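You operate a simulated robot arm through the tools that you are given. There is no shell and no other tool.

You are at the controls of a simulated robot arm. One attempt, no reset.

TASK
Bake the muffins golden at the heat on the box.
Fine: lower rack, bake setting; both dials end at off and the tin stays in the shut oven.
Where things are to end (x, y in the base frame): muffin tin within 0.06 m of [0.61, 0.38].

It is judged by the outcome, as a careful person would: the job done as asked, and still so three seconds after it is handed in. It fails if anything else is knocked over, pushed out of place, dropped, spilled or broken.

THE ROBOT
A 7-joint arm with a two-finger gripper, fixed in place. Base frame: the origin is on the floor under the middle of its stand, x ahead of it, y to its left, z up. Lengths are in m, angles in rad, forces in N, time in s.
With the tool pointing down near the work surface it reaches from about 0.3 to 0.74 m from the base axis. Its first joint turns from -2.897 to 2.897 rad. Payload 2.94 kg.
The tool frame sits at the grasp point between the pads (the TCP): z along the fingers, y along the line on which they close. The tips reach 0.03 m beyond it. The gripper opens to 0.138 m; its body begins 0.109 m behind the TCP.
Orientation is that of the tool frame in the base frame, as a unit quaternion [w, x, y, z]. With the fingers straight down and closing along the base's y, the tool's x points along the base's -x, its y along +y and its z along -z.

THE INTERFACE
- The arm moves only by the tool play_rows. Its argument "deltas" is a list of rows, each an object of numbers (a shift or turn left out is 0, a gripper value left out holds the last): "x", "y", "z": the shift along the tool's x, y, z in m; "rx", "ry", "rz": the turn, a rotation vector about the tool's x, y, z in rad. In form: [{"x": .., "y": .., "z": .., "rx": .., "ry": .., "rz": ..}, ...]. A call has 1 to 20 rows; each row is the pose to reach, as a shift and turn from the pose commanded when the call began, along the tool's axes at that moment. "grip" is the finger opening in m, from 0 to 0.138, set as the call begins (left out, the last holds). Each row takes 0.2 s and may step no farther than 0.05 m and 0.15 rad from the row before; otherwise, or with a gripper value out of range, the whole call is refused. Where a pose cannot be reached the arm comes as near as it can. A force on the tool above 40 N (or 10 N above the force at the start of the call, whichever is more), or a blocked arm, ends the call early, and 0.2 s more pass. The fingers move at their own pace (about 0.072 m/s each) and stop on an object; they squeeze with about 30 N. The grip force told is the motor's: it shows also when the fingers shut on nothing. Time passes only in rows, and 0.2 s behind the last, so rows that repeat a pose let the fingers close. The reply holds the time, the measured pose of the TCP, the force on the tool along the base axes, the opening and the grip force, in the units named above and with some noise, with the torque about the TCP (base axes, N m) and any sound that the robot's microphone picked up, and new pictures: "pictures" is both (left out), scene, wrist or none.
- Cameras (640 x 400 px; columns grow to the right, rows downward): "scene" is fixed at [0.2205, -0.6494, 1.3977]; the picture's right is [0.91, -0.41, 0.00], its down [-0.16, -0.36, -0.92] and it looks along [0.37, 0.84, -0.40] (base axes); focal length 283 px, centre (320, 200). "wrist" rides on the gripper at [0.071, 0.019, -0.146] in the tool frame; the picture's right is [-0.26, 0.96, 0.00], its down [-0.85, -0.23, -0.48] and it looks along [-0.46, -0.12, 0.88] (tool axes); focal length 280 px, centre (320, 200). There is no depth. A picture from a camera that has moved, and an enlarged one, comes with that camera's place and axes in the base frame and with its lens.
- slide_trunk(by): slides the trunk up (or, below 0, down) by that many m; the arm rides with it, the base frame stays. It gives what a move gives, with no picture.
- inspect(camera, box): a new picture of the part [left, top, right, bottom] of that camera's present view, enlarged. The clock stands still meanwhile.
- hand_in(): hands the job in; it is judged then, once.

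Nothing tells you positions but the pictures and the camera data. Unless the task says otherwise, let go and move clear before handing in.

The tools are called after ">>>" by a JSON object that holds its "fn" and its "kwargs". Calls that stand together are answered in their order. play_rows: Moves the arm, as the interface text tells. Its arguments: {"type":"object","properties":{"deltas":{"type":"array"},"grip":{"type":"number"},"pictures":{"type":"string","enum":["both","scene","wrist","none"]}},"required":["deltas"]} The other tools are called the same way: slide_trunk (by) moves the trunk up or down; inspect (camera, box) takes an enlarged picture of a part of a camera's view; hand_in () hands the job in.

At the start:

```text
clock: 0.0
tool_pos: [0.4364, 0.1469, 1.2688]
tool_rot: [0.0, 0.0, 1.0, 0.0]
contact_force: [0.0, 0.5, -0.1]
ft_torque: [0.03, 0.01, 0.01]
width: 0.1382
grip_force: 0.0
trunk travel left (down, up): [-0.425, 0.029]
```

scene: 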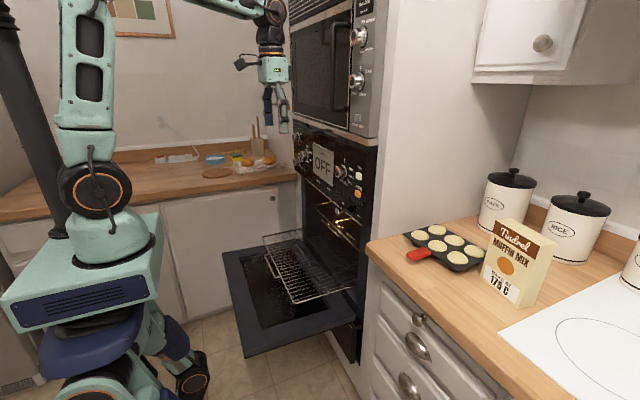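
wrist: 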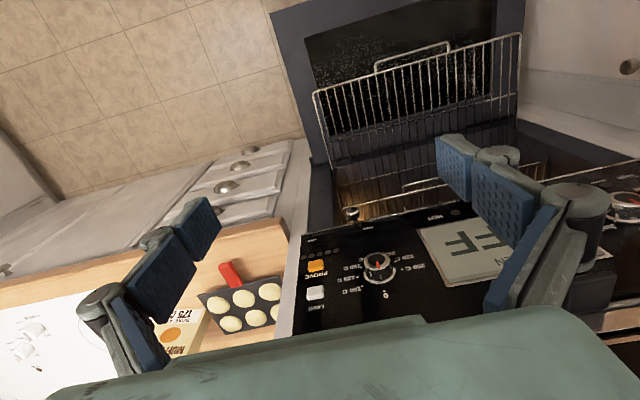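

The oven door is open with a rack pulled out, the muffin tin sits on the counter to the right, and the box seems to say 175 C. I'll look closely at the box, the dials and the oven before moving.

>>> {"fn": "inspect", "kwargs": {"camera": "scene", "box": [380, 200, 580, 325]}}

>>> {"fn": "inspect", "kwargs": {"camera": "scene", "box": [280, 110, 400, 185]}}

>>> {"fn": "inspect", "kwargs": {"camera": "scene", "box": [210, 160, 410, 360]}}

>>> {"fn": "inspect", "kwargs": {"camera": "wrist", "box": [290, 180, 530, 330]}}

>>> {"fn": "inspect", "kwargs": {"camera": "scene", "box": [280, 0, 400, 110]}}

```text
3.20 times, centred on (480, 262) of scene
camera zoom: at [0.2205, -0.6494, 1.3977], right [0.91, -0.41, 0.0], down [-0.16, -0.36, -0.92], along [0.37, 0.84, -0.4], focal length 905 px, centre (-192, 0)
```

zoom: 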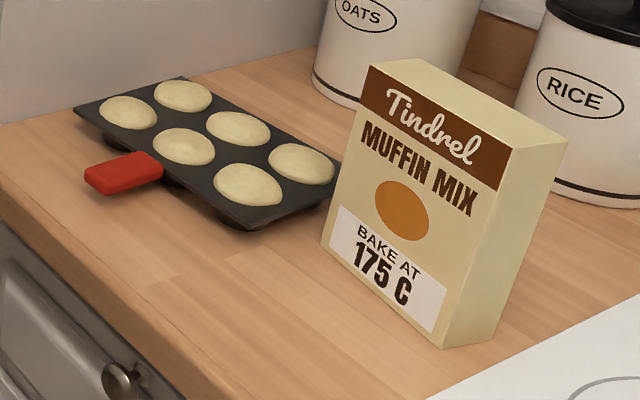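

```text
5.33 times, centred on (340, 148) of scene
camera zoom: at [0.2205, -0.6494, 1.3977], right [0.91, -0.41, 0.0], down [-0.16, -0.36, -0.92], along [0.37, 0.84, -0.4], focal length 1508 px, centre (213, 480)
```

zoom: 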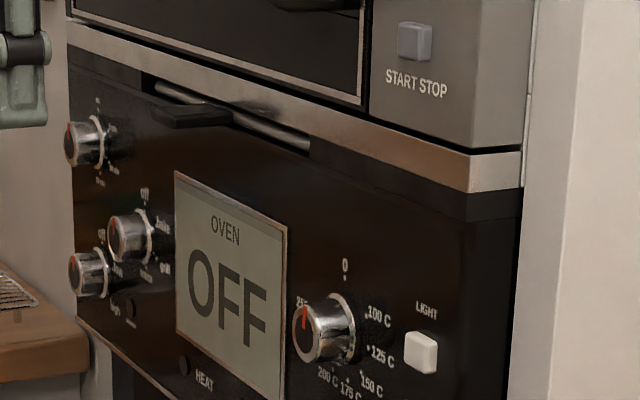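

```text
2.00 times, centred on (310, 260) of scene
camera zoom: at [0.2205, -0.6494, 1.3977], right [0.91, -0.41, 0.0], down [-0.16, -0.36, -0.92], along [0.37, 0.84, -0.4], focal length 565 px, centre (340, 80)
```

zoom: 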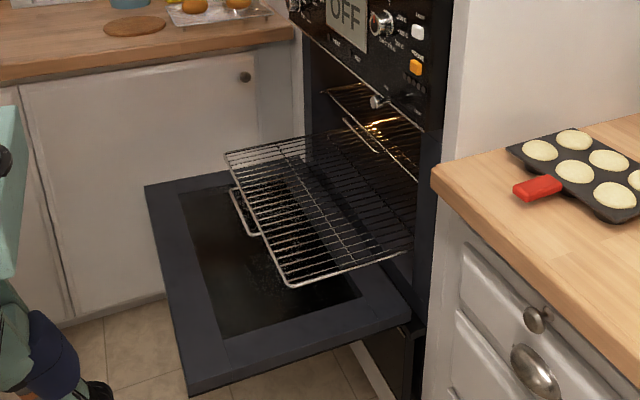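

```text
2.67 times, centred on (410, 255) of wrist
camera zoom: at [0.3654, 0.1661, 1.4151], right [0.26, 0.96, 0.0], down [0.85, -0.23, 0.48], along [0.46, -0.12, -0.88], focal length 748 px, centre (80, 53)
```

zoom: 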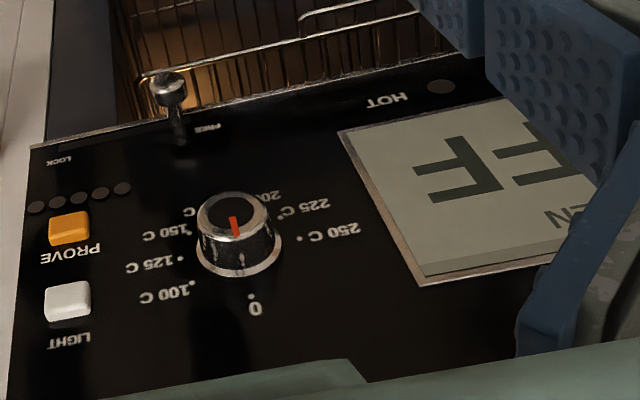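

```text
3.64 times, centred on (340, 55) of scene
camera zoom: at [0.2205, -0.6494, 1.3977], right [0.91, -0.41, 0.0], down [-0.16, -0.36, -0.92], along [0.37, 0.84, -0.4], focal length 1028 px, centre (247, 727)
```

zoom: 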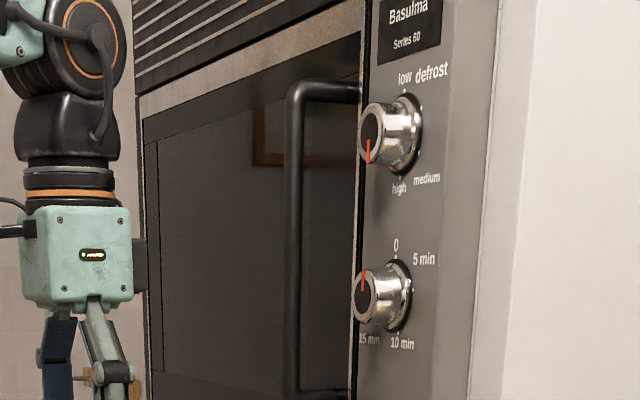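

The box says 175 C; the oven faces the robot with its panel at about x = 0.69, the lower rack is pulled out over the open door, and the tin's red handle is near (0.755, -0.14, 0.93). I'll tilt the tool up so the wrist camera can read the panel.

>>> {"fn": "play_rows", "kwargs": {"deltas": [{"ry": -0.15}, {"ry": -0.3}, {"ry": -0.45}, {"ry": -0.6}, {"ry": -0.75}], "grip": 0.138}}

```text
clock: 1.4
tool_pos: [0.4474, 0.1324, 1.2145]
tool_rot: [0.307, 0.014, 0.952, -0.012]
contact_force: [-0.6, 0.3, 0.2]
ft_torque: [-0.01, 0.05, -0.02]
width: 0.1376
grip_force: 0.2
trunk travel left (down, up): [-0.425, 0.029]
stopped in row 5: the arm was blocked; the commanded pose is now the measured one
camera wrist: at [0.3045, 0.1579, 1.2915], right [0.25, 0.96, 0.14], down [0.4, -0.23, 0.89], along [0.88, -0.16, -0.44], focal length 280 px, centre (320, 200)
```

scene: 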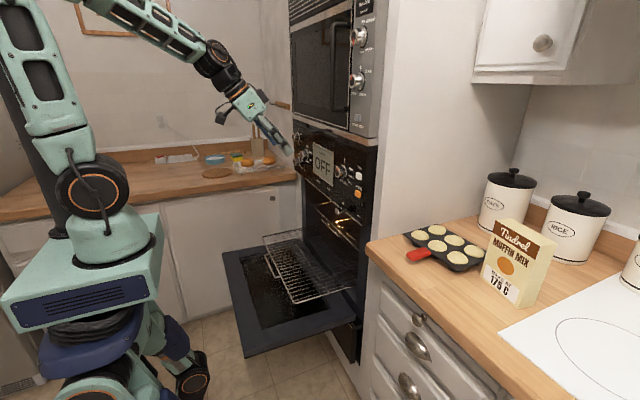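
wrist: 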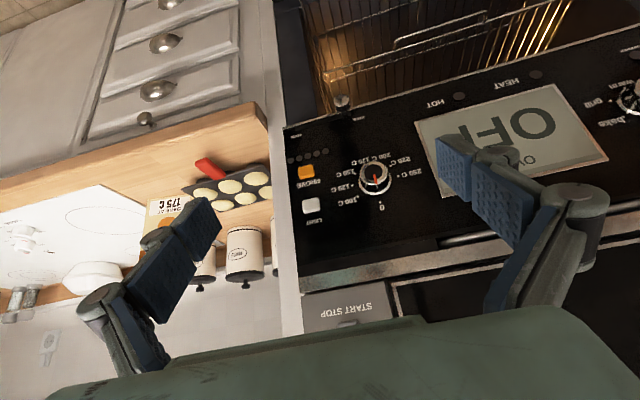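

The panel is now in view of the wrist camera, although the arm ran into a limit near the end of the tilt. I'll zoom in on the dials and labels.

>>> {"fn": "inspect", "kwargs": {"camera": "wrist", "box": [280, 130, 440, 230]}}

>>> {"fn": "inspect", "kwargs": {"camera": "wrist", "box": [400, 50, 640, 200]}}

>>> {"fn": "inspect", "kwargs": {"camera": "wrist", "box": [130, 130, 300, 236]}}

>>> {"fn": "inspect", "kwargs": {"camera": "wrist", "box": [280, 0, 560, 175]}}

```text
4.00 times, centred on (360, 180) of wrist
camera zoom: at [0.3045, 0.1579, 1.2915], right [0.25, 0.96, 0.14], down [0.4, -0.23, 0.89], along [0.88, -0.16, -0.44], focal length 1122 px, centre (160, 280)
```

zoom: 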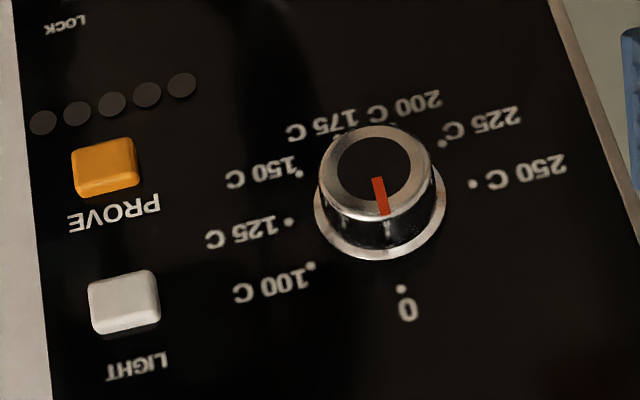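

```text
2.67 times, centred on (520, 125) of wrist
camera zoom: at [0.3045, 0.1579, 1.2915], right [0.25, 0.96, 0.14], down [0.4, -0.23, 0.89], along [0.88, -0.16, -0.44], focal length 748 px, centre (-213, 400)
```

zoom: 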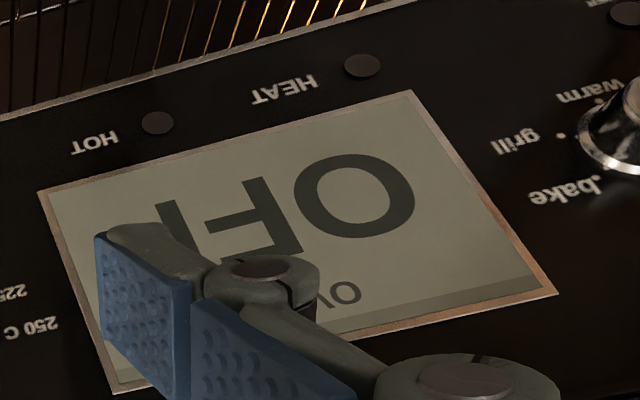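

```text
3.76 times, centred on (215, 183) of wrist
camera zoom: at [0.3045, 0.1579, 1.2915], right [0.25, 0.96, 0.14], down [0.4, -0.23, 0.89], along [0.88, -0.16, -0.44], focal length 1056 px, centre (715, 264)
```

zoom: 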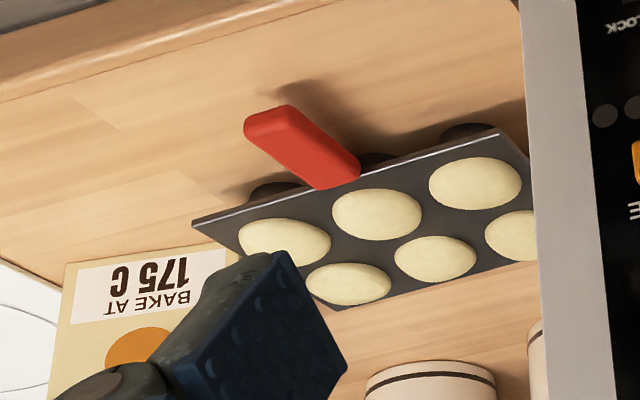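

```text
2.29 times, centred on (420, 88) of wrist
camera zoom: at [0.3045, 0.1579, 1.2915], right [0.25, 0.96, 0.14], down [0.4, -0.23, 0.89], along [0.88, -0.16, -0.44], focal length 641 px, centre (91, 457)
```

zoom: 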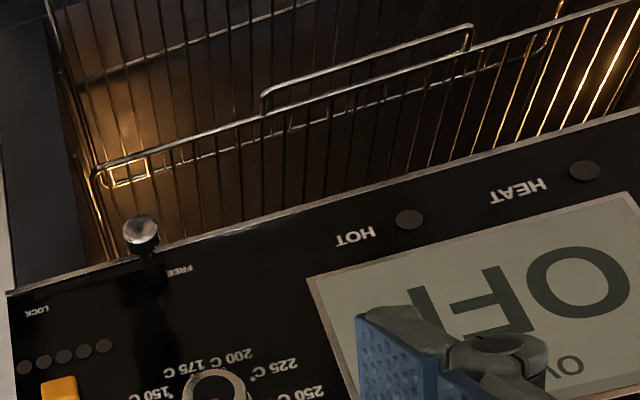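

The panel reads: temperature knob at (0.67, 0.18, 1.09) on 0, and a mode knob further left with bake/grill/warm. I'll lower the trunk so the tool can point more forward, then look at the left knobs.

>>> {"fn": "slide_trunk", "kwargs": {"by": -0.2}}

>>> {"fn": "play_rows", "kwargs": {"deltas": [{"y": 0.05}, {"y": 0.1}, {"y": 0.15}, {"y": 0.2}, {"y": 0.25}, {"y": 0.3}], "pictures": "both"}}

```text
clock: 3.6
tool_pos: [0.4473, 0.1333, 1.0135]
tool_rot: [0.306, 0.014, 0.952, -0.014]
contact_force: [-0.6, -0.5, 0.1]
ft_torque: [-0.03, -0.03, -0.02]
width: 0.1379
grip_force: 0.0
trunk travel left (down, up): [-0.225, 0.229]
```

```text
clock: 5.0
tool_pos: [0.4515, 0.4367, 1.013]
tool_rot: [0.31, 0.011, 0.951, -0.012]
contact_force: [0.7, -0.2, 0.4]
ft_torque: [0.03, 0.02, 0.0]
width: 0.1377
grip_force: 0.1
trunk travel left (down, up): [-0.225, 0.229]
camera wrist: at [0.3071, 0.4611, 1.0888], right [0.24, 0.96, 0.14], down [0.4, -0.23, 0.89], along [0.89, -0.16, -0.44], focal length 280 px, centre (320, 200)
```

scene: 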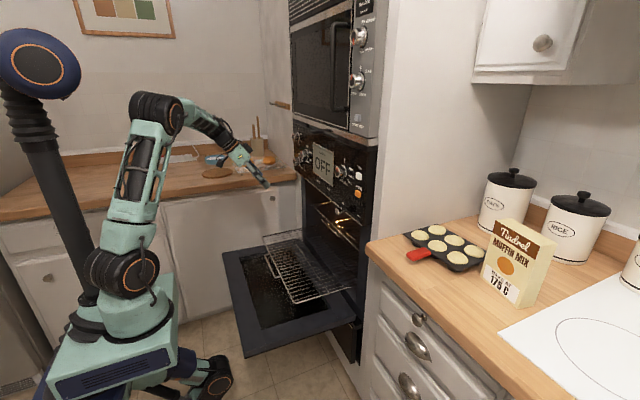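
wrist: 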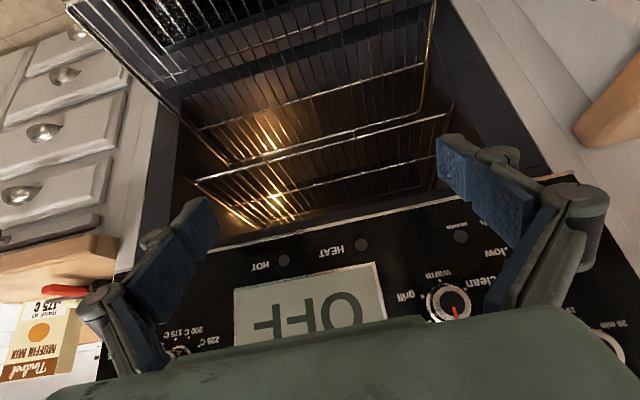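

The mode knob is at about (0.675, 0.52, 1.07) with bake/grill/warm/clean/off around it. I'll tilt a bit more for a frontal view of the whole panel.

>>> {"fn": "play_rows", "kwargs": {"deltas": [{"ry": -0.12}, {"ry": -0.24}, {"ry": -0.36}, {"ry": -0.48}], "pictures": "wrist"}}

```text
clock: 6.0
tool_pos: [0.4532, 0.4372, 1.0107]
tool_rot: [0.528, 0.008, 0.849, -0.014]
contact_force: [-0.4, -0.5, 0.7]
ft_torque: [0.01, -0.03, 0.0]
width: 0.1381
grip_force: 0.1
trunk travel left (down, up): [-0.225, 0.229]
camera wrist: at [0.2905, 0.4598, 1.0129], right [0.14, 0.96, 0.22], down [-0.06, -0.21, 0.97], along [0.99, -0.15, 0.03], focal length 280 px, centre (320, 200)
```

wrist: 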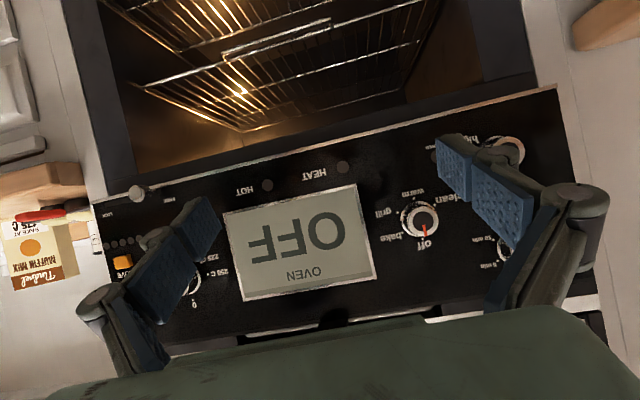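

Now I have a frontal view of the panel. I'll zoom in on the mode knob, the left knobs and the cavity.

>>> {"fn": "inspect", "kwargs": {"camera": "wrist", "box": [350, 160, 510, 260]}}

>>> {"fn": "inspect", "kwargs": {"camera": "wrist", "box": [420, 110, 580, 210]}}

>>> {"fn": "inspect", "kwargs": {"camera": "wrist", "box": [80, 170, 260, 320]}}

>>> {"fn": "inspect", "kwargs": {"camera": "wrist", "box": [90, 0, 490, 180]}}

```text
4.00 times, centred on (430, 210) of wrist
camera zoom: at [0.2905, 0.4598, 1.0129], right [0.14, 0.96, 0.22], down [-0.06, -0.21, 0.97], along [0.99, -0.15, 0.03], focal length 1122 px, centre (-120, 160)
```

zoom: 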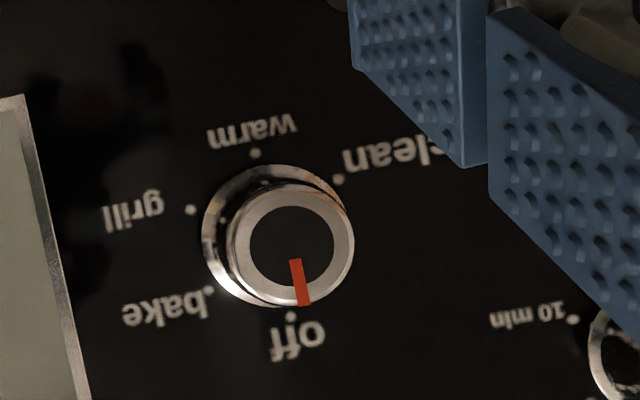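

```text
4.00 times, centred on (500, 160) of wrist
camera zoom: at [0.2905, 0.4598, 1.0129], right [0.14, 0.96, 0.22], down [-0.06, -0.21, 0.97], along [0.99, -0.15, 0.03], focal length 1122 px, centre (-400, 360)
```

zoom: 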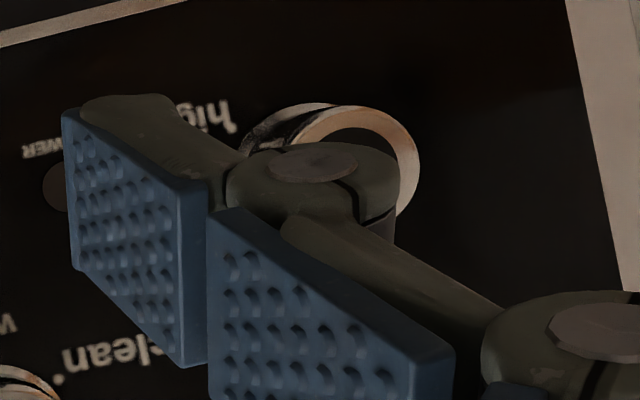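

```text
2.67 times, centred on (170, 245) of wrist
camera zoom: at [0.2905, 0.4598, 1.0129], right [0.14, 0.96, 0.22], down [-0.06, -0.21, 0.97], along [0.99, -0.15, 0.03], focal length 748 px, centre (720, 80)
```

zoom: 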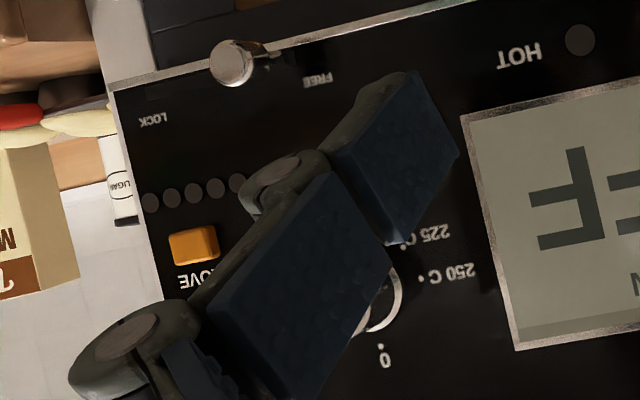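

```text
1.60 times, centred on (290, 90) of wrist
camera zoom: at [0.2905, 0.4598, 1.0129], right [0.14, 0.96, 0.22], down [-0.06, -0.21, 0.97], along [0.99, -0.15, 0.03], focal length 449 px, centre (368, 376)
```

zoom: 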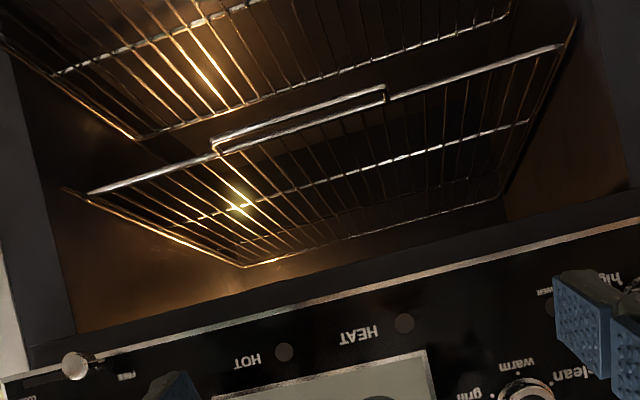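

The dial layout is clear: mode dial off at the top with bake 60° clockwise, temperature dial 0 at the top. The lower rack is the extended one. I'll load the tin first, so I'm moving over to the tin's handle for a closer look.

>>> {"fn": "play_rows", "kwargs": {"deltas": [{"y": -0.05, "ry": 0.06}, {"y": -0.1, "ry": 0.12}, {"y": -0.15, "ry": 0.18}, {"y": -0.2, "ry": 0.24}, {"y": -0.25, "ry": 0.3}, {"y": -0.3, "ry": 0.36}, {"y": -0.35, "ry": 0.42}, {"y": -0.4, "ry": 0.48}, {"y": -0.45, "ry": 0.54}, {"y": -0.5, "ry": 0.6}, {"y": -0.55, "ry": 0.6}, {"y": -0.58, "ry": 0.6}], "pictures": "both"}}

```text
clock: 8.6
tool_pos: [0.439, -0.1471, 1.0179]
tool_rot: [0.254, 0.012, 0.967, -0.012]
contact_force: [-0.2, -0.2, 0.1]
ft_torque: [-0.02, -0.01, -0.01]
width: 0.138
grip_force: 0.1
trunk travel left (down, up): [-0.225, 0.229]
camera wrist: at [0.3049, -0.1233, 1.1112], right [0.26, 0.96, 0.11], down [0.5, -0.23, 0.83], along [0.83, -0.16, -0.54], focal length 280 px, centre (320, 200)
```

scene: 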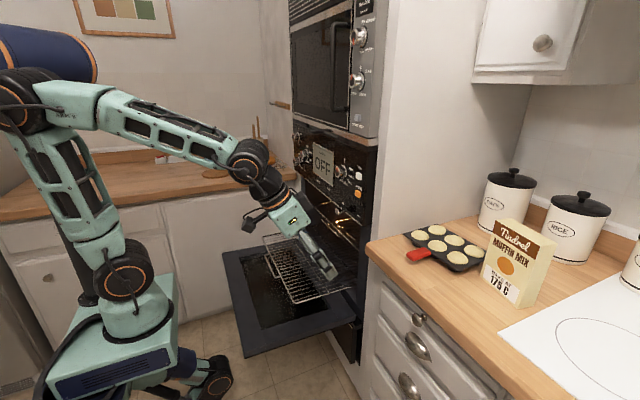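
wrist: 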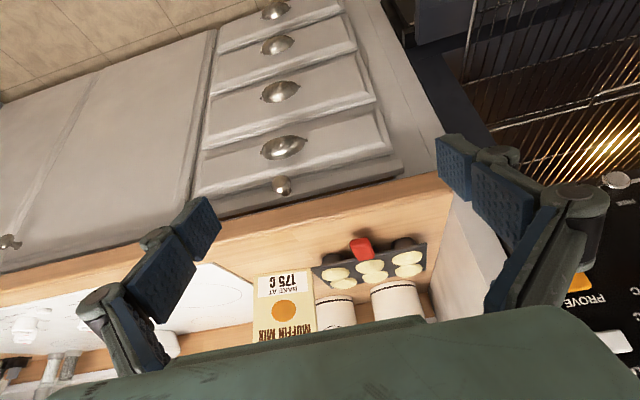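

>>> {"fn": "inspect", "kwargs": {"camera": "wrist", "box": [280, 190, 460, 310]}}

>>> {"fn": "inspect", "kwargs": {"camera": "scene", "box": [350, 210, 510, 310]}}

```text
3.33 times, centred on (370, 250) of wrist
camera zoom: at [0.3049, -0.1233, 1.1112], right [0.26, 0.96, 0.11], down [0.5, -0.23, 0.83], along [0.83, -0.16, -0.54], focal length 935 px, centre (153, 33)
```

zoom: 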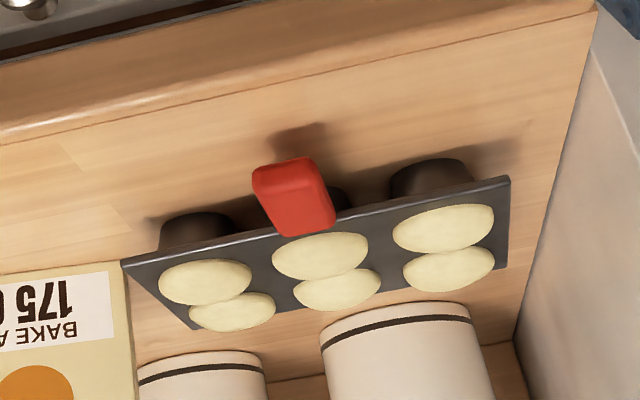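

```text
4.00 times, centred on (430, 260) of scene
camera zoom: at [0.2205, -0.6494, 1.3977], right [0.91, -0.41, 0.0], down [-0.16, -0.36, -0.92], along [0.37, 0.84, -0.4], focal length 1131 px, centre (-120, -40)
```

zoom: 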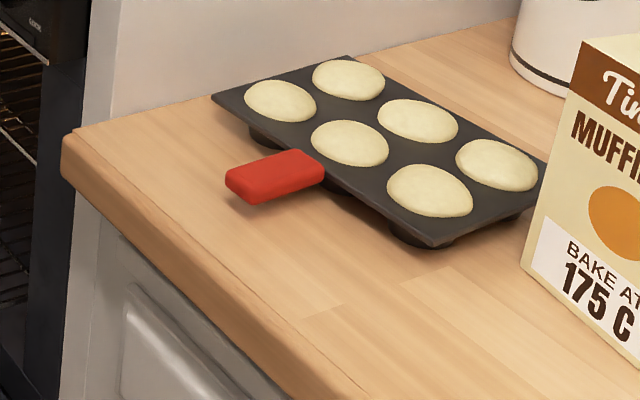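

The handle tip is at about (0.717, -0.147, 0.937), the handle about 0.03 wide, and the counter about 0.903 high. I'll move to a pre-grasp point above the handle along the tool axis.

>>> {"fn": "play_rows", "kwargs": {"deltas": [{"x": -0.039, "y": 0.0015, "z": 0.0225, "rx": -0.005, "rz": -0.009}, {"x": -0.078, "y": 0.003, "z": 0.045, "rx": -0.01, "rz": -0.018}, {"x": -0.117, "y": 0.0045, "z": 0.0675, "rx": -0.015, "rz": -0.027}, {"x": -0.156, "y": 0.006, "z": 0.09, "rx": -0.02, "rz": -0.036}, {"x": -0.195, "y": 0.0075, "z": 0.1125, "rx": -0.025, "rz": -0.045}, {"x": -0.2335, "y": 0.009, "z": 0.1351, "rx": -0.0295, "rz": -0.0522}, {"x": -0.2335, "y": 0.009, "z": 0.1351, "rx": -0.0295, "rz": -0.0522}], "grip": 0.09, "pictures": "both"}}

```text
clock: 10.2
tool_pos: [0.7094, -0.143, 1.0207]
tool_rot: [0.253, -0.018, 0.967, -0.003]
contact_force: [0.7, -0.3, -0.4]
ft_torque: [0.02, 0.01, -0.01]
width: 0.09
grip_force: 0.1
trunk travel left (down, up): [-0.225, 0.229]
camera wrist: at [0.575, -0.1284, 1.1147], right [0.2, 0.97, 0.11], down [0.51, -0.2, 0.83], along [0.83, -0.11, -0.54], focal length 280 px, centre (320, 200)
```

scene: 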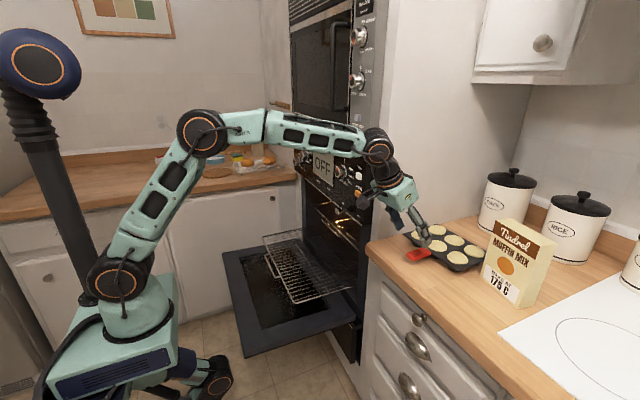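
wrist: 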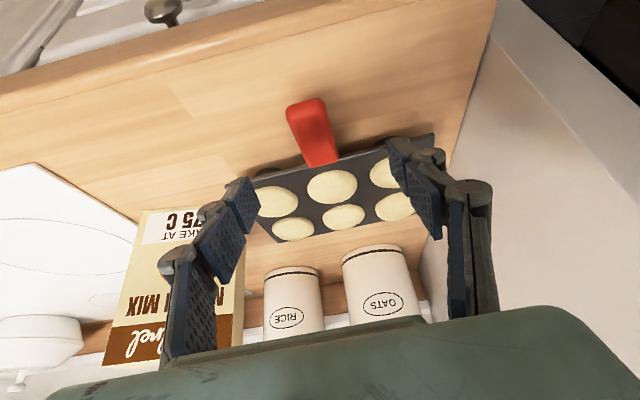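

The gripper is lined up with the handle (about 2 mm off laterally). I'll descend along the tool axis to the handle.

>>> {"fn": "play_rows", "kwargs": {"deltas": [{"x": 0.001, "y": -0.0005, "z": 0.021}, {"x": 0.002, "y": -0.001, "z": 0.042}, {"x": 0.003, "y": -0.0015, "z": 0.063}, {"x": 0.0035, "y": -0.002, "z": 0.085}, {"x": 0.0035, "y": -0.002, "z": 0.085}], "pictures": "both"}}

```text
clock: 11.4
tool_pos: [0.748, -0.1439, 0.9413]
tool_rot: [0.253, -0.019, 0.967, -0.003]
contact_force: [-1.2, 0.4, -0.6]
ft_torque: [-0.01, -0.01, -0.01]
width: 0.0898
grip_force: 0.1
trunk travel left (down, up): [-0.225, 0.229]
camera wrist: at [0.6121, -0.1282, 1.0353], right [0.2, 0.97, 0.11], down [0.51, -0.2, 0.83], along [0.83, -0.11, -0.54], focal length 280 px, centre (320, 200)
```

scene: 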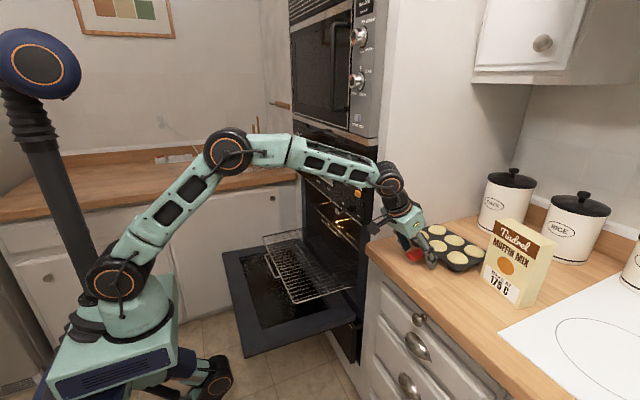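
wrist: 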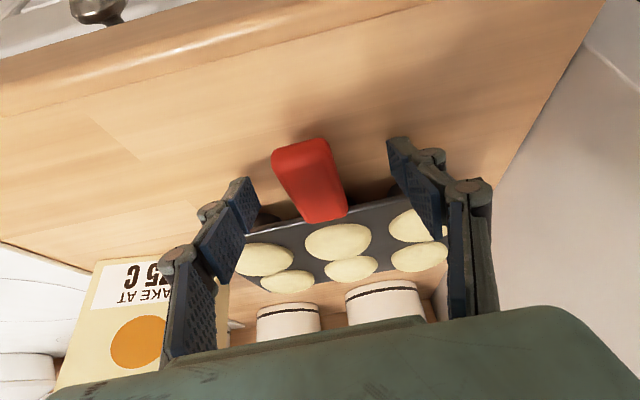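

The handle sits between the open fingers. I'll close on it and hold still while the fingers settle.

>>> {"fn": "play_rows", "kwargs": {"deltas": [{"x": 0}, {"x": 0}, {"x": 0}, {"x": 0}, {"x": 0}], "grip": 0.0, "pictures": "both"}}

```text
clock: 12.6
tool_pos: [0.7464, -0.1443, 0.9418]
tool_rot: [0.253, -0.018, 0.967, -0.003]
contact_force: [-0.3, -1.1, 0.1]
ft_torque: [0.08, -0.07, -0.05]
width: 0.0306
grip_force: 29.5
trunk travel left (down, up): [-0.225, 0.229]
camera wrist: at [0.6118, -0.1284, 1.0354], right [0.2, 0.97, 0.11], down [0.51, -0.2, 0.83], along [0.83, -0.11, -0.54], focal length 280 px, centre (320, 200)
```

scene: 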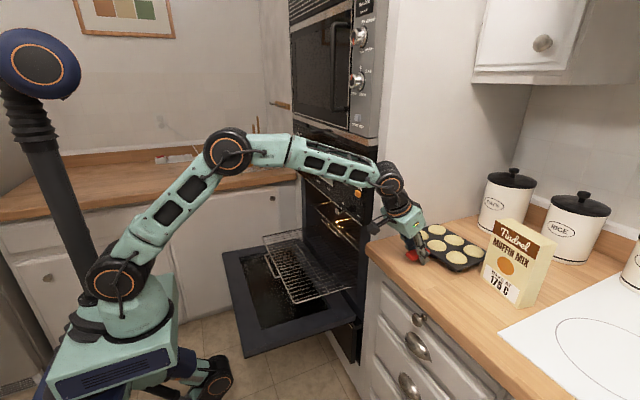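
wrist: 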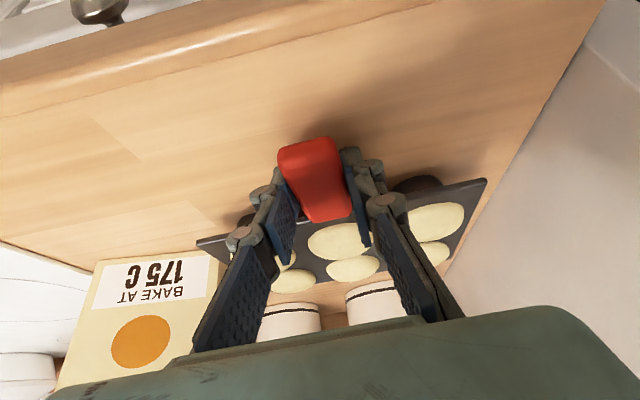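

Gripped at 0.031 m width with about 30 N. I'll lift slowly straight up 4 cm and check that the tin stays level.

>>> {"fn": "play_rows", "kwargs": {"deltas": [{"x": -0.0024, "z": -0.0044}, {"x": -0.0049, "z": -0.0087}, {"x": -0.0073, "z": -0.0131}, {"x": -0.0098, "z": -0.0174}, {"x": -0.0147, "z": -0.0261}, {"x": -0.0196, "z": -0.0348}, {"x": -0.0196, "z": -0.0348}], "pictures": "both"}}

```text
clock: 14.2
tool_pos: [0.7467, -0.1429, 0.9818]
tool_rot: [0.252, -0.017, 0.967, -0.004]
contact_force: [0.6, 0.1, -4.2]
ft_torque: [0.0, 0.47, 0.01]
width: 0.0308
grip_force: 30.2
trunk travel left (down, up): [-0.225, 0.229]
camera wrist: at [0.6107, -0.1277, 1.0743], right [0.2, 0.97, 0.11], down [0.52, -0.2, 0.83], along [0.83, -0.11, -0.54], focal length 280 px, centre (320, 200)
```

scene: 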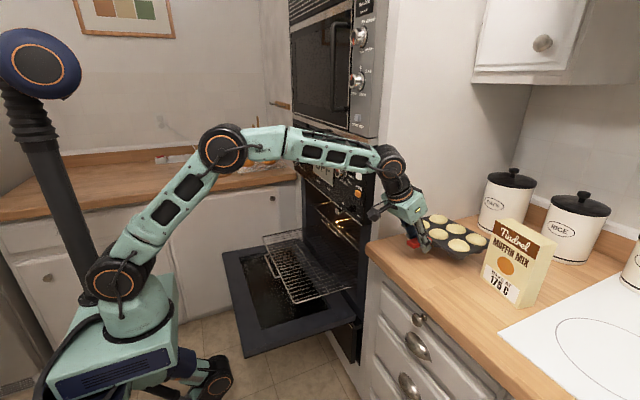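
wrist: 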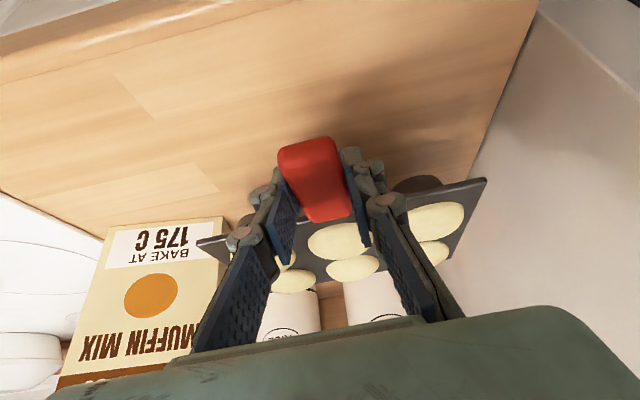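

The tin is held level (about 4 N load). I'll raise it slightly more and pull it straight back clear of the counter, away from the oven tower.

>>> {"fn": "play_rows", "kwargs": {"deltas": [{"x": 0.001, "y": 0.0005, "z": -0.015}, {"x": 0.015, "y": 0.001, "z": -0.03}, {"x": 0.037, "y": 0.0015, "z": -0.043}, {"x": 0.062, "y": 0.0025, "z": -0.057}, {"x": 0.088, "y": 0.0033, "z": -0.071}, {"x": 0.114, "y": 0.0043, "z": -0.086}, {"x": 0.14, "y": 0.0053, "z": -0.1}, {"x": 0.166, "y": 0.0062, "z": -0.115}, {"x": 0.192, "y": 0.0072, "z": -0.13}, {"x": 0.218, "y": 0.0083, "z": -0.144}, {"x": 0.24, "y": 0.009, "z": -0.157}, {"x": 0.251, "y": 0.0095, "z": -0.163}, {"x": 0.251, "y": 0.0095, "z": -0.163}], "pictures": "both"}}

```text
clock: 17.0
tool_pos: [0.4498, -0.1441, 0.9862]
tool_rot: [0.239, -0.015, 0.971, 0.001]
contact_force: [0.6, 0.2, -3.7]
ft_torque: [-0.06, 0.5, -0.01]
width: 0.031
grip_force: 29.9
trunk travel left (down, up): [-0.225, 0.229]
camera wrist: at [0.3167, -0.1281, 1.0841], right [0.2, 0.97, 0.12], down [0.54, -0.21, 0.82], along [0.82, -0.1, -0.56], focal length 280 px, centre (320, 200)
```

scene: 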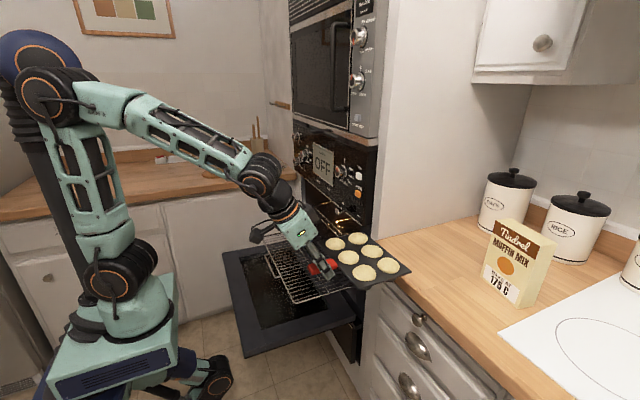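
wrist: 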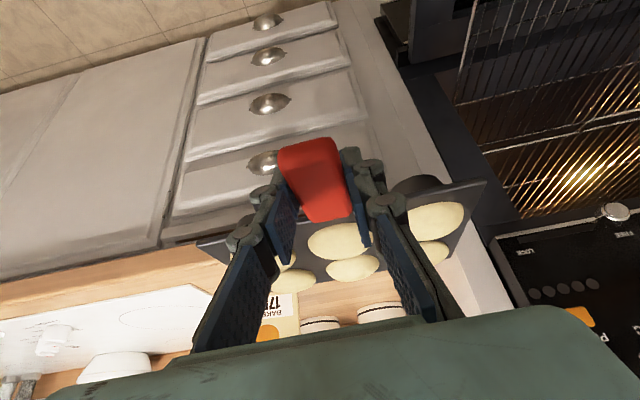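

The tin is clear of the counter, but the LOCK/FREE lever sticks out to about x = 0.643 at z = 0.96, close to the tin's height. I'll raise the trunk 5 cm to pass above it before moving sideways.

>>> {"fn": "slide_trunk", "kwargs": {"by": 0.06}}

>>> {"fn": "play_rows", "kwargs": {"deltas": [{"x": 0.008, "y": 0.01, "z": -0.005}, {"x": 0.014, "y": 0.03, "z": -0.0095}, {"x": 0.014, "y": 0.06, "z": -0.0095}, {"x": 0.0125, "y": 0.09, "z": -0.009}, {"x": 0.012, "y": 0.12, "z": -0.009}, {"x": 0.011, "y": 0.15, "z": -0.009}, {"x": 0.01, "y": 0.18, "z": -0.0085}], "pictures": "both"}}

```text
clock: 18.0
tool_pos: [0.4498, -0.1425, 1.0484]
tool_rot: [0.24, -0.016, 0.971, 0.001]
contact_force: [1.1, -0.6, -4.3]
ft_torque: [-0.03, 0.51, -0.01]
width: 0.031
grip_force: 29.8
trunk travel left (down, up): [-0.285, 0.169]
```

```text
clock: 18.9
tool_pos: [0.4261, -0.0774, 0.9976]
tool_rot: [0.18, -0.011, 0.983, 0.015]
contact_force: [-1.2, -0.5, -5.1]
ft_torque: [0.05, 0.42, -0.01]
width: 0.0309
grip_force: 29.7
trunk travel left (down, up): [-0.285, 0.169]
stopped in row 4: the arm was blocked; the commanded pose is now the measured one
camera wrist: at [0.3061, -0.0652, 1.1104], right [0.22, 0.97, 0.12], down [0.63, -0.23, 0.74], along [0.74, -0.09, -0.66], focal length 280 px, centre (320, 200)
```

scene: 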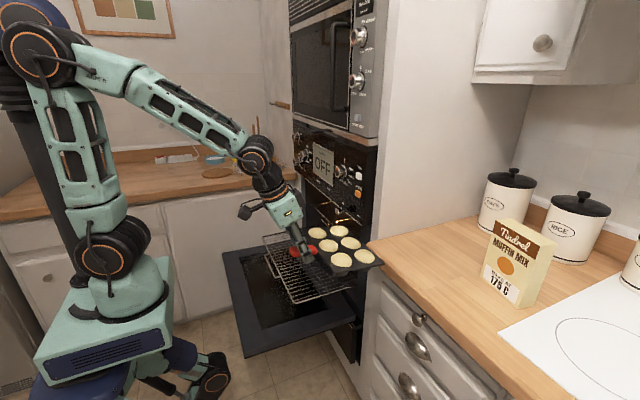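
wrist: 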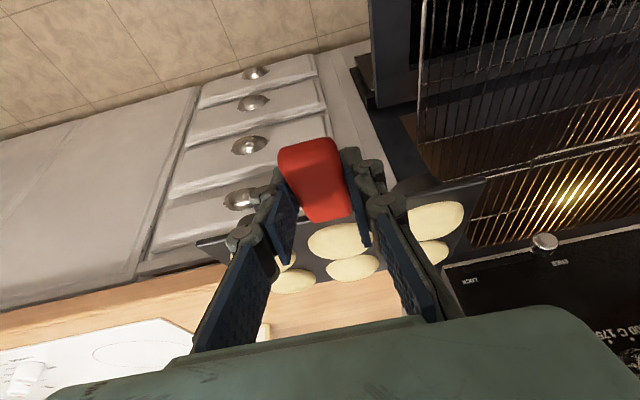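

The arm hit an elbow limit there (too close in, too high a shoulder) and the tin dipped about 9°. I'll drop the trunk so the shoulder is lower, then raise the hand relative to it and level the tin again.

>>> {"fn": "slide_trunk", "kwargs": {"by": -0.2}}

>>> {"fn": "play_rows", "kwargs": {"deltas": [{"x": -0.004, "z": -0.01}, {"x": -0.009, "z": -0.025, "ry": -0.02}, {"x": -0.015, "z": -0.041, "ry": -0.05}, {"x": -0.022, "z": -0.058, "ry": -0.08}, {"x": -0.028, "z": -0.075, "ry": -0.11}, {"x": -0.028, "z": -0.075, "ry": -0.15}, {"x": -0.028, "z": -0.075, "ry": -0.15}], "pictures": "both"}}

```text
clock: 21.0
tool_pos: [0.4265, -0.0777, 0.7985]
tool_rot: [0.182, -0.012, 0.983, 0.016]
contact_force: [0.0, -0.4, -4.3]
ft_torque: [-0.01, 0.47, -0.02]
width: 0.0307
grip_force: 30.1
trunk travel left (down, up): [-0.085, 0.369]
```

```text
clock: 22.3
tool_pos: [0.4222, -0.0801, 0.8178]
tool_rot: [0.165, -0.005, 0.986, 0.031]
contact_force: [-0.2, 0.2, -4.5]
ft_torque: [-0.02, 0.46, 0.0]
width: 0.0308
grip_force: 29.8
trunk travel left (down, up): [-0.085, 0.369]
stopped in row 6: the arm was blocked; the commanded pose is now the measured one
camera wrist: at [0.3069, -0.0705, 0.9346], right [0.23, 0.96, 0.14], down [0.65, -0.26, 0.71], along [0.72, -0.07, -0.69], focal length 280 px, centre (320, 200)
```

scene: 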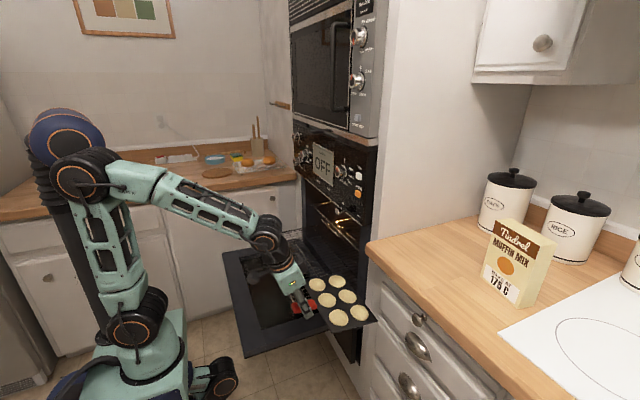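
wrist: 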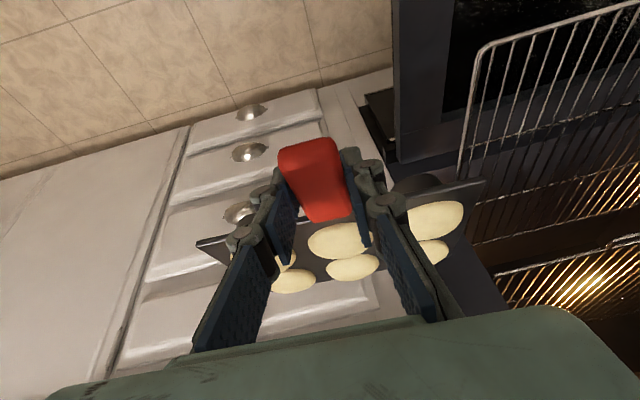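

The arm is blocked again with no force at the tool, so something about the elbow is limiting it. I'll zoom in on the arm and on the tin to understand.

>>> {"fn": "inspect", "kwargs": {"camera": "scene", "box": [0, 80, 320, 400]}}

>>> {"fn": "inspect", "kwargs": {"camera": "scene", "box": [220, 220, 400, 340]}}

```text
1.25 times, centred on (160, 240) of scene
camera zoom: at [0.2205, -0.6494, 1.3977], right [0.91, -0.41, 0.0], down [-0.16, -0.36, -0.92], along [0.37, 0.84, -0.4], focal length 353 px, centre (520, 150)
```

zoom: 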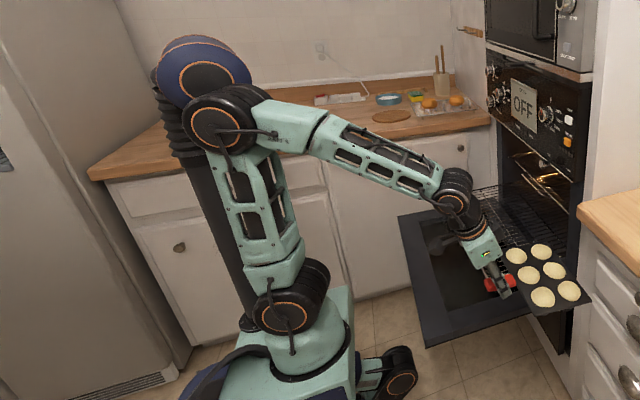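

```text
3.33 times, centred on (310, 280) of scene
camera zoom: at [0.2205, -0.6494, 1.3977], right [0.91, -0.41, 0.0], down [-0.16, -0.36, -0.92], along [0.37, 0.84, -0.4], focal length 942 px, centre (353, -67)
```

zoom: 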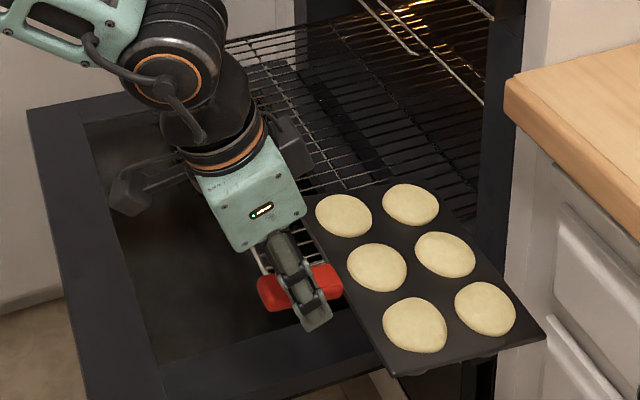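

The elbow is up against the robot's own head column, because the shoulder is too low relative to the hand. I'll raise the trunk by 0.2 and lower the hand by the same amount, then level the tin.

>>> {"fn": "slide_trunk", "kwargs": {"by": 0.2}}

>>> {"fn": "play_rows", "kwargs": {"deltas": [{"x": 0.0065, "y": -0.0012, "z": 0.0189}, {"x": 0.0163, "y": -0.003, "z": 0.0472}, {"x": 0.0273, "y": -0.005, "z": 0.0793}, {"x": 0.0391, "y": -0.0071, "z": 0.1133, "rx": 0.01, "rz": -0.003}, {"x": 0.0508, "y": -0.0093, "z": 0.1473, "rx": 0.02, "ry": -0.03, "rz": -0.007}, {"x": 0.0599, "y": -0.0109, "z": 0.1738, "rx": 0.03, "ry": -0.07, "rz": -0.01}, {"x": 0.0651, "y": -0.0119, "z": 0.1889, "rx": 0.04, "ry": -0.11, "rz": -0.014}, {"x": 0.0651, "y": -0.0119, "z": 0.1889, "rx": 0.05, "ry": -0.15, "rz": -0.017}, {"x": 0.0651, "y": -0.0119, "z": 0.1889, "rx": 0.0567, "ry": -0.178, "rz": -0.0196}, {"x": 0.0651, "y": -0.0119, "z": 0.1889, "rx": 0.0567, "ry": -0.178, "rz": -0.0196}], "pictures": "both"}}

```text
clock: 24.5
tool_pos: [0.4241, -0.08, 1.0194]
tool_rot: [0.167, -0.006, 0.986, 0.03]
contact_force: [-0.1, -0.4, -3.6]
ft_torque: [-0.03, 0.45, 0.01]
width: 0.0311
grip_force: 30.8
trunk travel left (down, up): [-0.285, 0.169]
```

```text
clock: 26.7
tool_pos: [0.4261, -0.0818, 0.8225]
tool_rot: [0.257, -0.008, 0.966, 0.001]
contact_force: [0.6, 0.2, -4.6]
ft_torque: [0.03, 0.48, -0.02]
width: 0.0312
grip_force: 30.3
trunk travel left (down, up): [-0.285, 0.169]
camera wrist: at [0.2912, -0.065, 0.9146], right [0.21, 0.97, 0.13], down [0.5, -0.22, 0.83], along [0.84, -0.11, -0.54], focal length 280 px, centre (320, 200)
```

scene: 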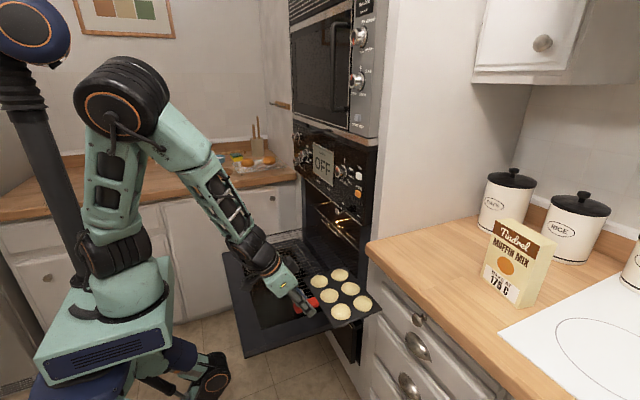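
wrist: 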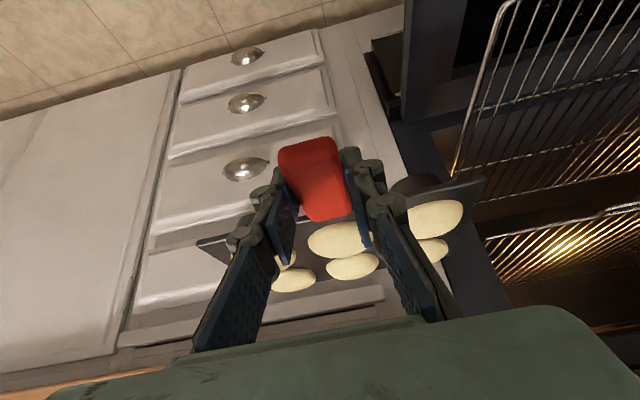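

The tin is level again at z = 0.82 with tilt 30°. Now I'll traverse sideways (+y) to in front of the rack, below the lever and above the rack.

>>> {"fn": "play_rows", "kwargs": {"deltas": [{"y": 0.015}, {"x": -0.0005, "y": 0.04}, {"x": -0.001, "y": 0.075}, {"x": -0.0015, "y": 0.11}, {"x": -0.002, "y": 0.145}, {"x": -0.0027, "y": 0.18}, {"x": -0.0032, "y": 0.215, "z": 0.001}, {"x": -0.0037, "y": 0.25, "z": 0.001}, {"x": -0.0042, "y": 0.285, "z": 0.0015}, {"x": -0.0047, "y": 0.32, "z": 0.002}, {"x": -0.0052, "y": 0.355, "z": 0.002}, {"x": -0.0058, "y": 0.39, "z": 0.0025}, {"x": -0.0063, "y": 0.425, "z": 0.0027}, {"x": -0.0067, "y": 0.448, "z": 0.0028}, {"x": -0.0068, "y": 0.459, "z": 0.0028}, {"x": -0.0068, "y": 0.459, "z": 0.0028}], "pictures": "both"}}

```text
clock: 30.1
tool_pos: [0.4261, 0.377, 0.8185]
tool_rot: [0.257, -0.008, 0.966, 0.0]
contact_force: [0.0, 0.0, -5.0]
ft_torque: [0.0, 0.48, -0.02]
width: 0.0308
grip_force: 29.9
out of reach, approached as far as the arm can: row 2, 3, 4
trunk travel left (down, up): [-0.285, 0.169]
camera wrist: at [0.2911, 0.3946, 0.9118], right [0.21, 0.97, 0.13], down [0.51, -0.22, 0.83], along [0.84, -0.11, -0.54], focal length 280 px, centre (320, 200)
```

scene: 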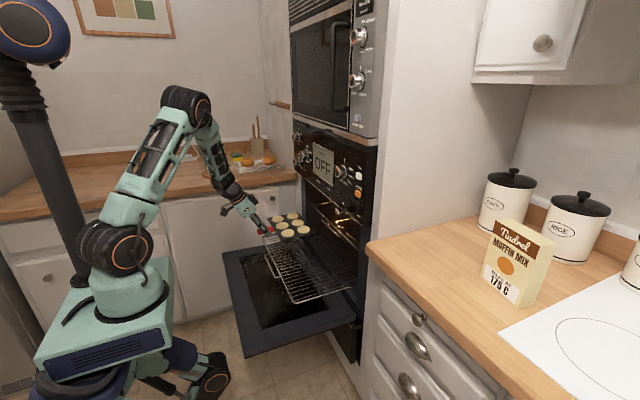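
wrist: 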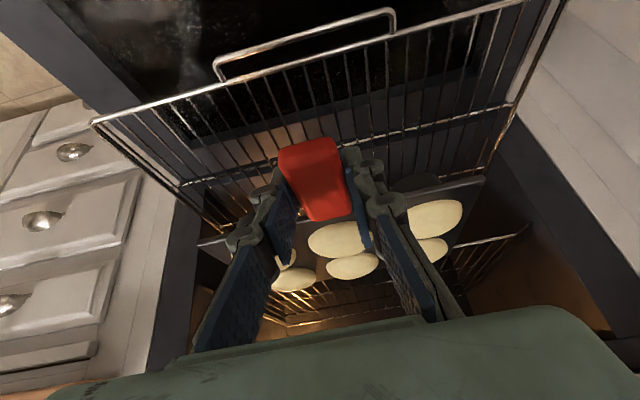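

The tin is over the rack area; the rack's front bar is at x = 0.463, z about 0.632, spanning y = 0.13 to 0.61. I'll lower 10 cm, then move forward so the tin centre sits at (0.61, 0.38).

>>> {"fn": "play_rows", "kwargs": {"deltas": [{"x": 0.006, "z": 0.0105}, {"x": 0.018, "z": 0.031}, {"x": 0.03, "z": 0.0525}, {"x": 0.042, "z": 0.073}, {"x": 0.0487, "z": 0.0849}, {"x": 0.0487, "z": 0.0849}, {"x": 0.036, "z": 0.092}, {"x": 0.018, "y": -0.0005, "z": 0.102}, {"x": 0.0, "y": -0.001, "z": 0.1125}, {"x": -0.0124, "y": -0.001, "z": 0.1199}, {"x": -0.0124, "y": -0.001, "z": 0.1199}], "pictures": "both"}}

```text
clock: 32.5
tool_pos: [0.4968, 0.3785, 0.7228]
tool_rot: [0.256, -0.008, 0.967, 0.0]
contact_force: [0.9, 0.1, -4.1]
ft_torque: [0.0, 0.5, 0.02]
width: 0.0308
grip_force: 30.4
trunk travel left (down, up): [-0.285, 0.169]
camera wrist: at [0.3614, 0.3954, 0.8146], right [0.21, 0.97, 0.13], down [0.51, -0.22, 0.83], along [0.84, -0.11, -0.54], focal length 280 px, centre (320, 200)
```

scene: 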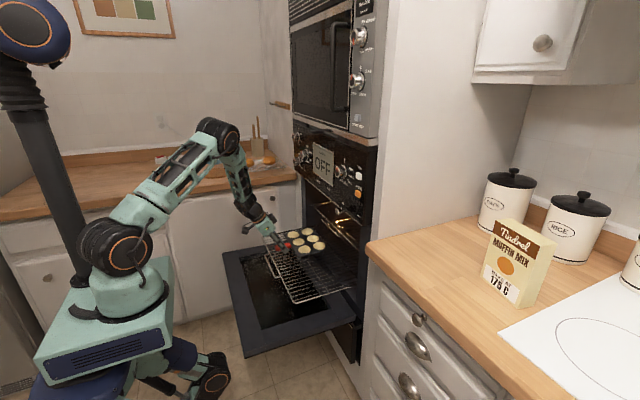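
wrist: 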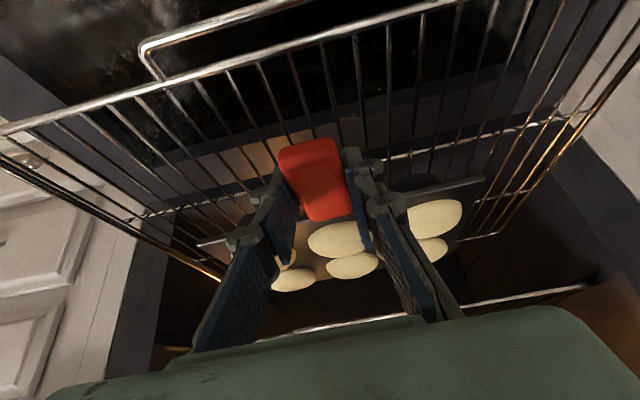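

The tin is over the rack at the right spot, about 4.5 cm above it. I'll descend slowly and watch the load.

>>> {"fn": "play_rows", "kwargs": {"deltas": [{"x": 0.005, "z": 0.0087}, {"x": 0.01, "z": 0.0173}, {"x": 0.015, "z": 0.026}, {"x": 0.019, "z": 0.033}, {"x": 0.019, "z": 0.033}], "pictures": "both"}}

>>> {"fn": "inspect", "kwargs": {"camera": "scene", "box": [230, 200, 380, 310]}}

```text
clock: 33.7
tool_pos: [0.4956, 0.3767, 0.6827]
tool_rot: [0.256, -0.008, 0.967, 0.0]
contact_force: [0.1, 0.4, -4.7]
ft_torque: [-0.03, 0.48, 0.01]
width: 0.0311
grip_force: 29.6
trunk travel left (down, up): [-0.285, 0.169]
camera wrist: at [0.3603, 0.394, 0.7762], right [0.21, 0.97, 0.13], down [0.5, -0.22, 0.83], along [0.84, -0.11, -0.54], focal length 280 px, centre (320, 200)
```

scene: 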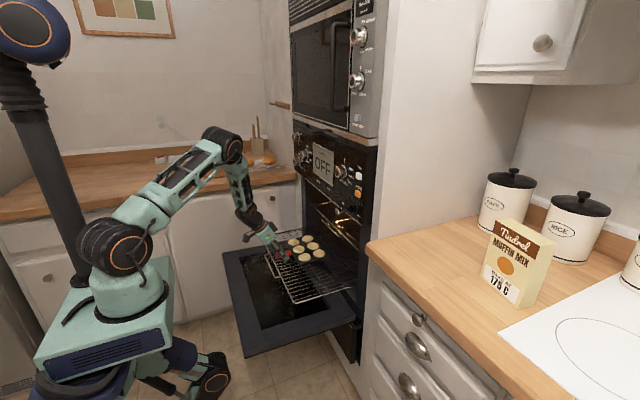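
wrist: 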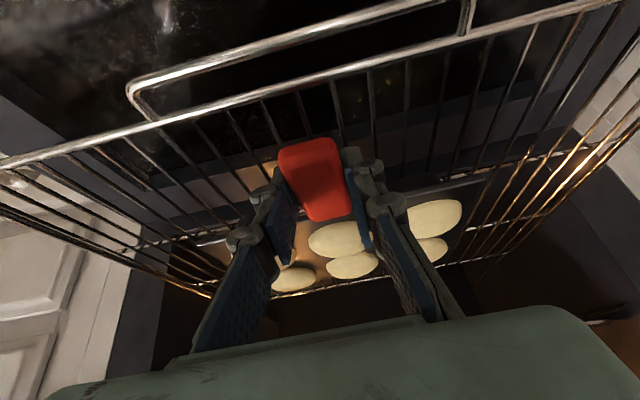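

```text
3.64 times, centred on (305, 255) of scene
camera zoom: at [0.2205, -0.6494, 1.3977], right [0.91, -0.41, 0.0], down [-0.16, -0.36, -0.92], along [0.37, 0.84, -0.4], focal length 1028 px, centre (374, 0)
```

zoom: 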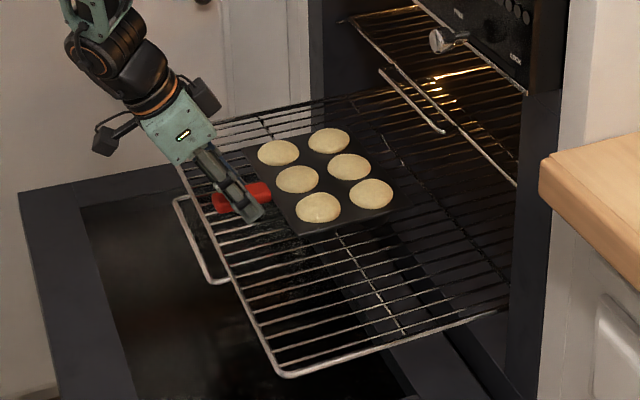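

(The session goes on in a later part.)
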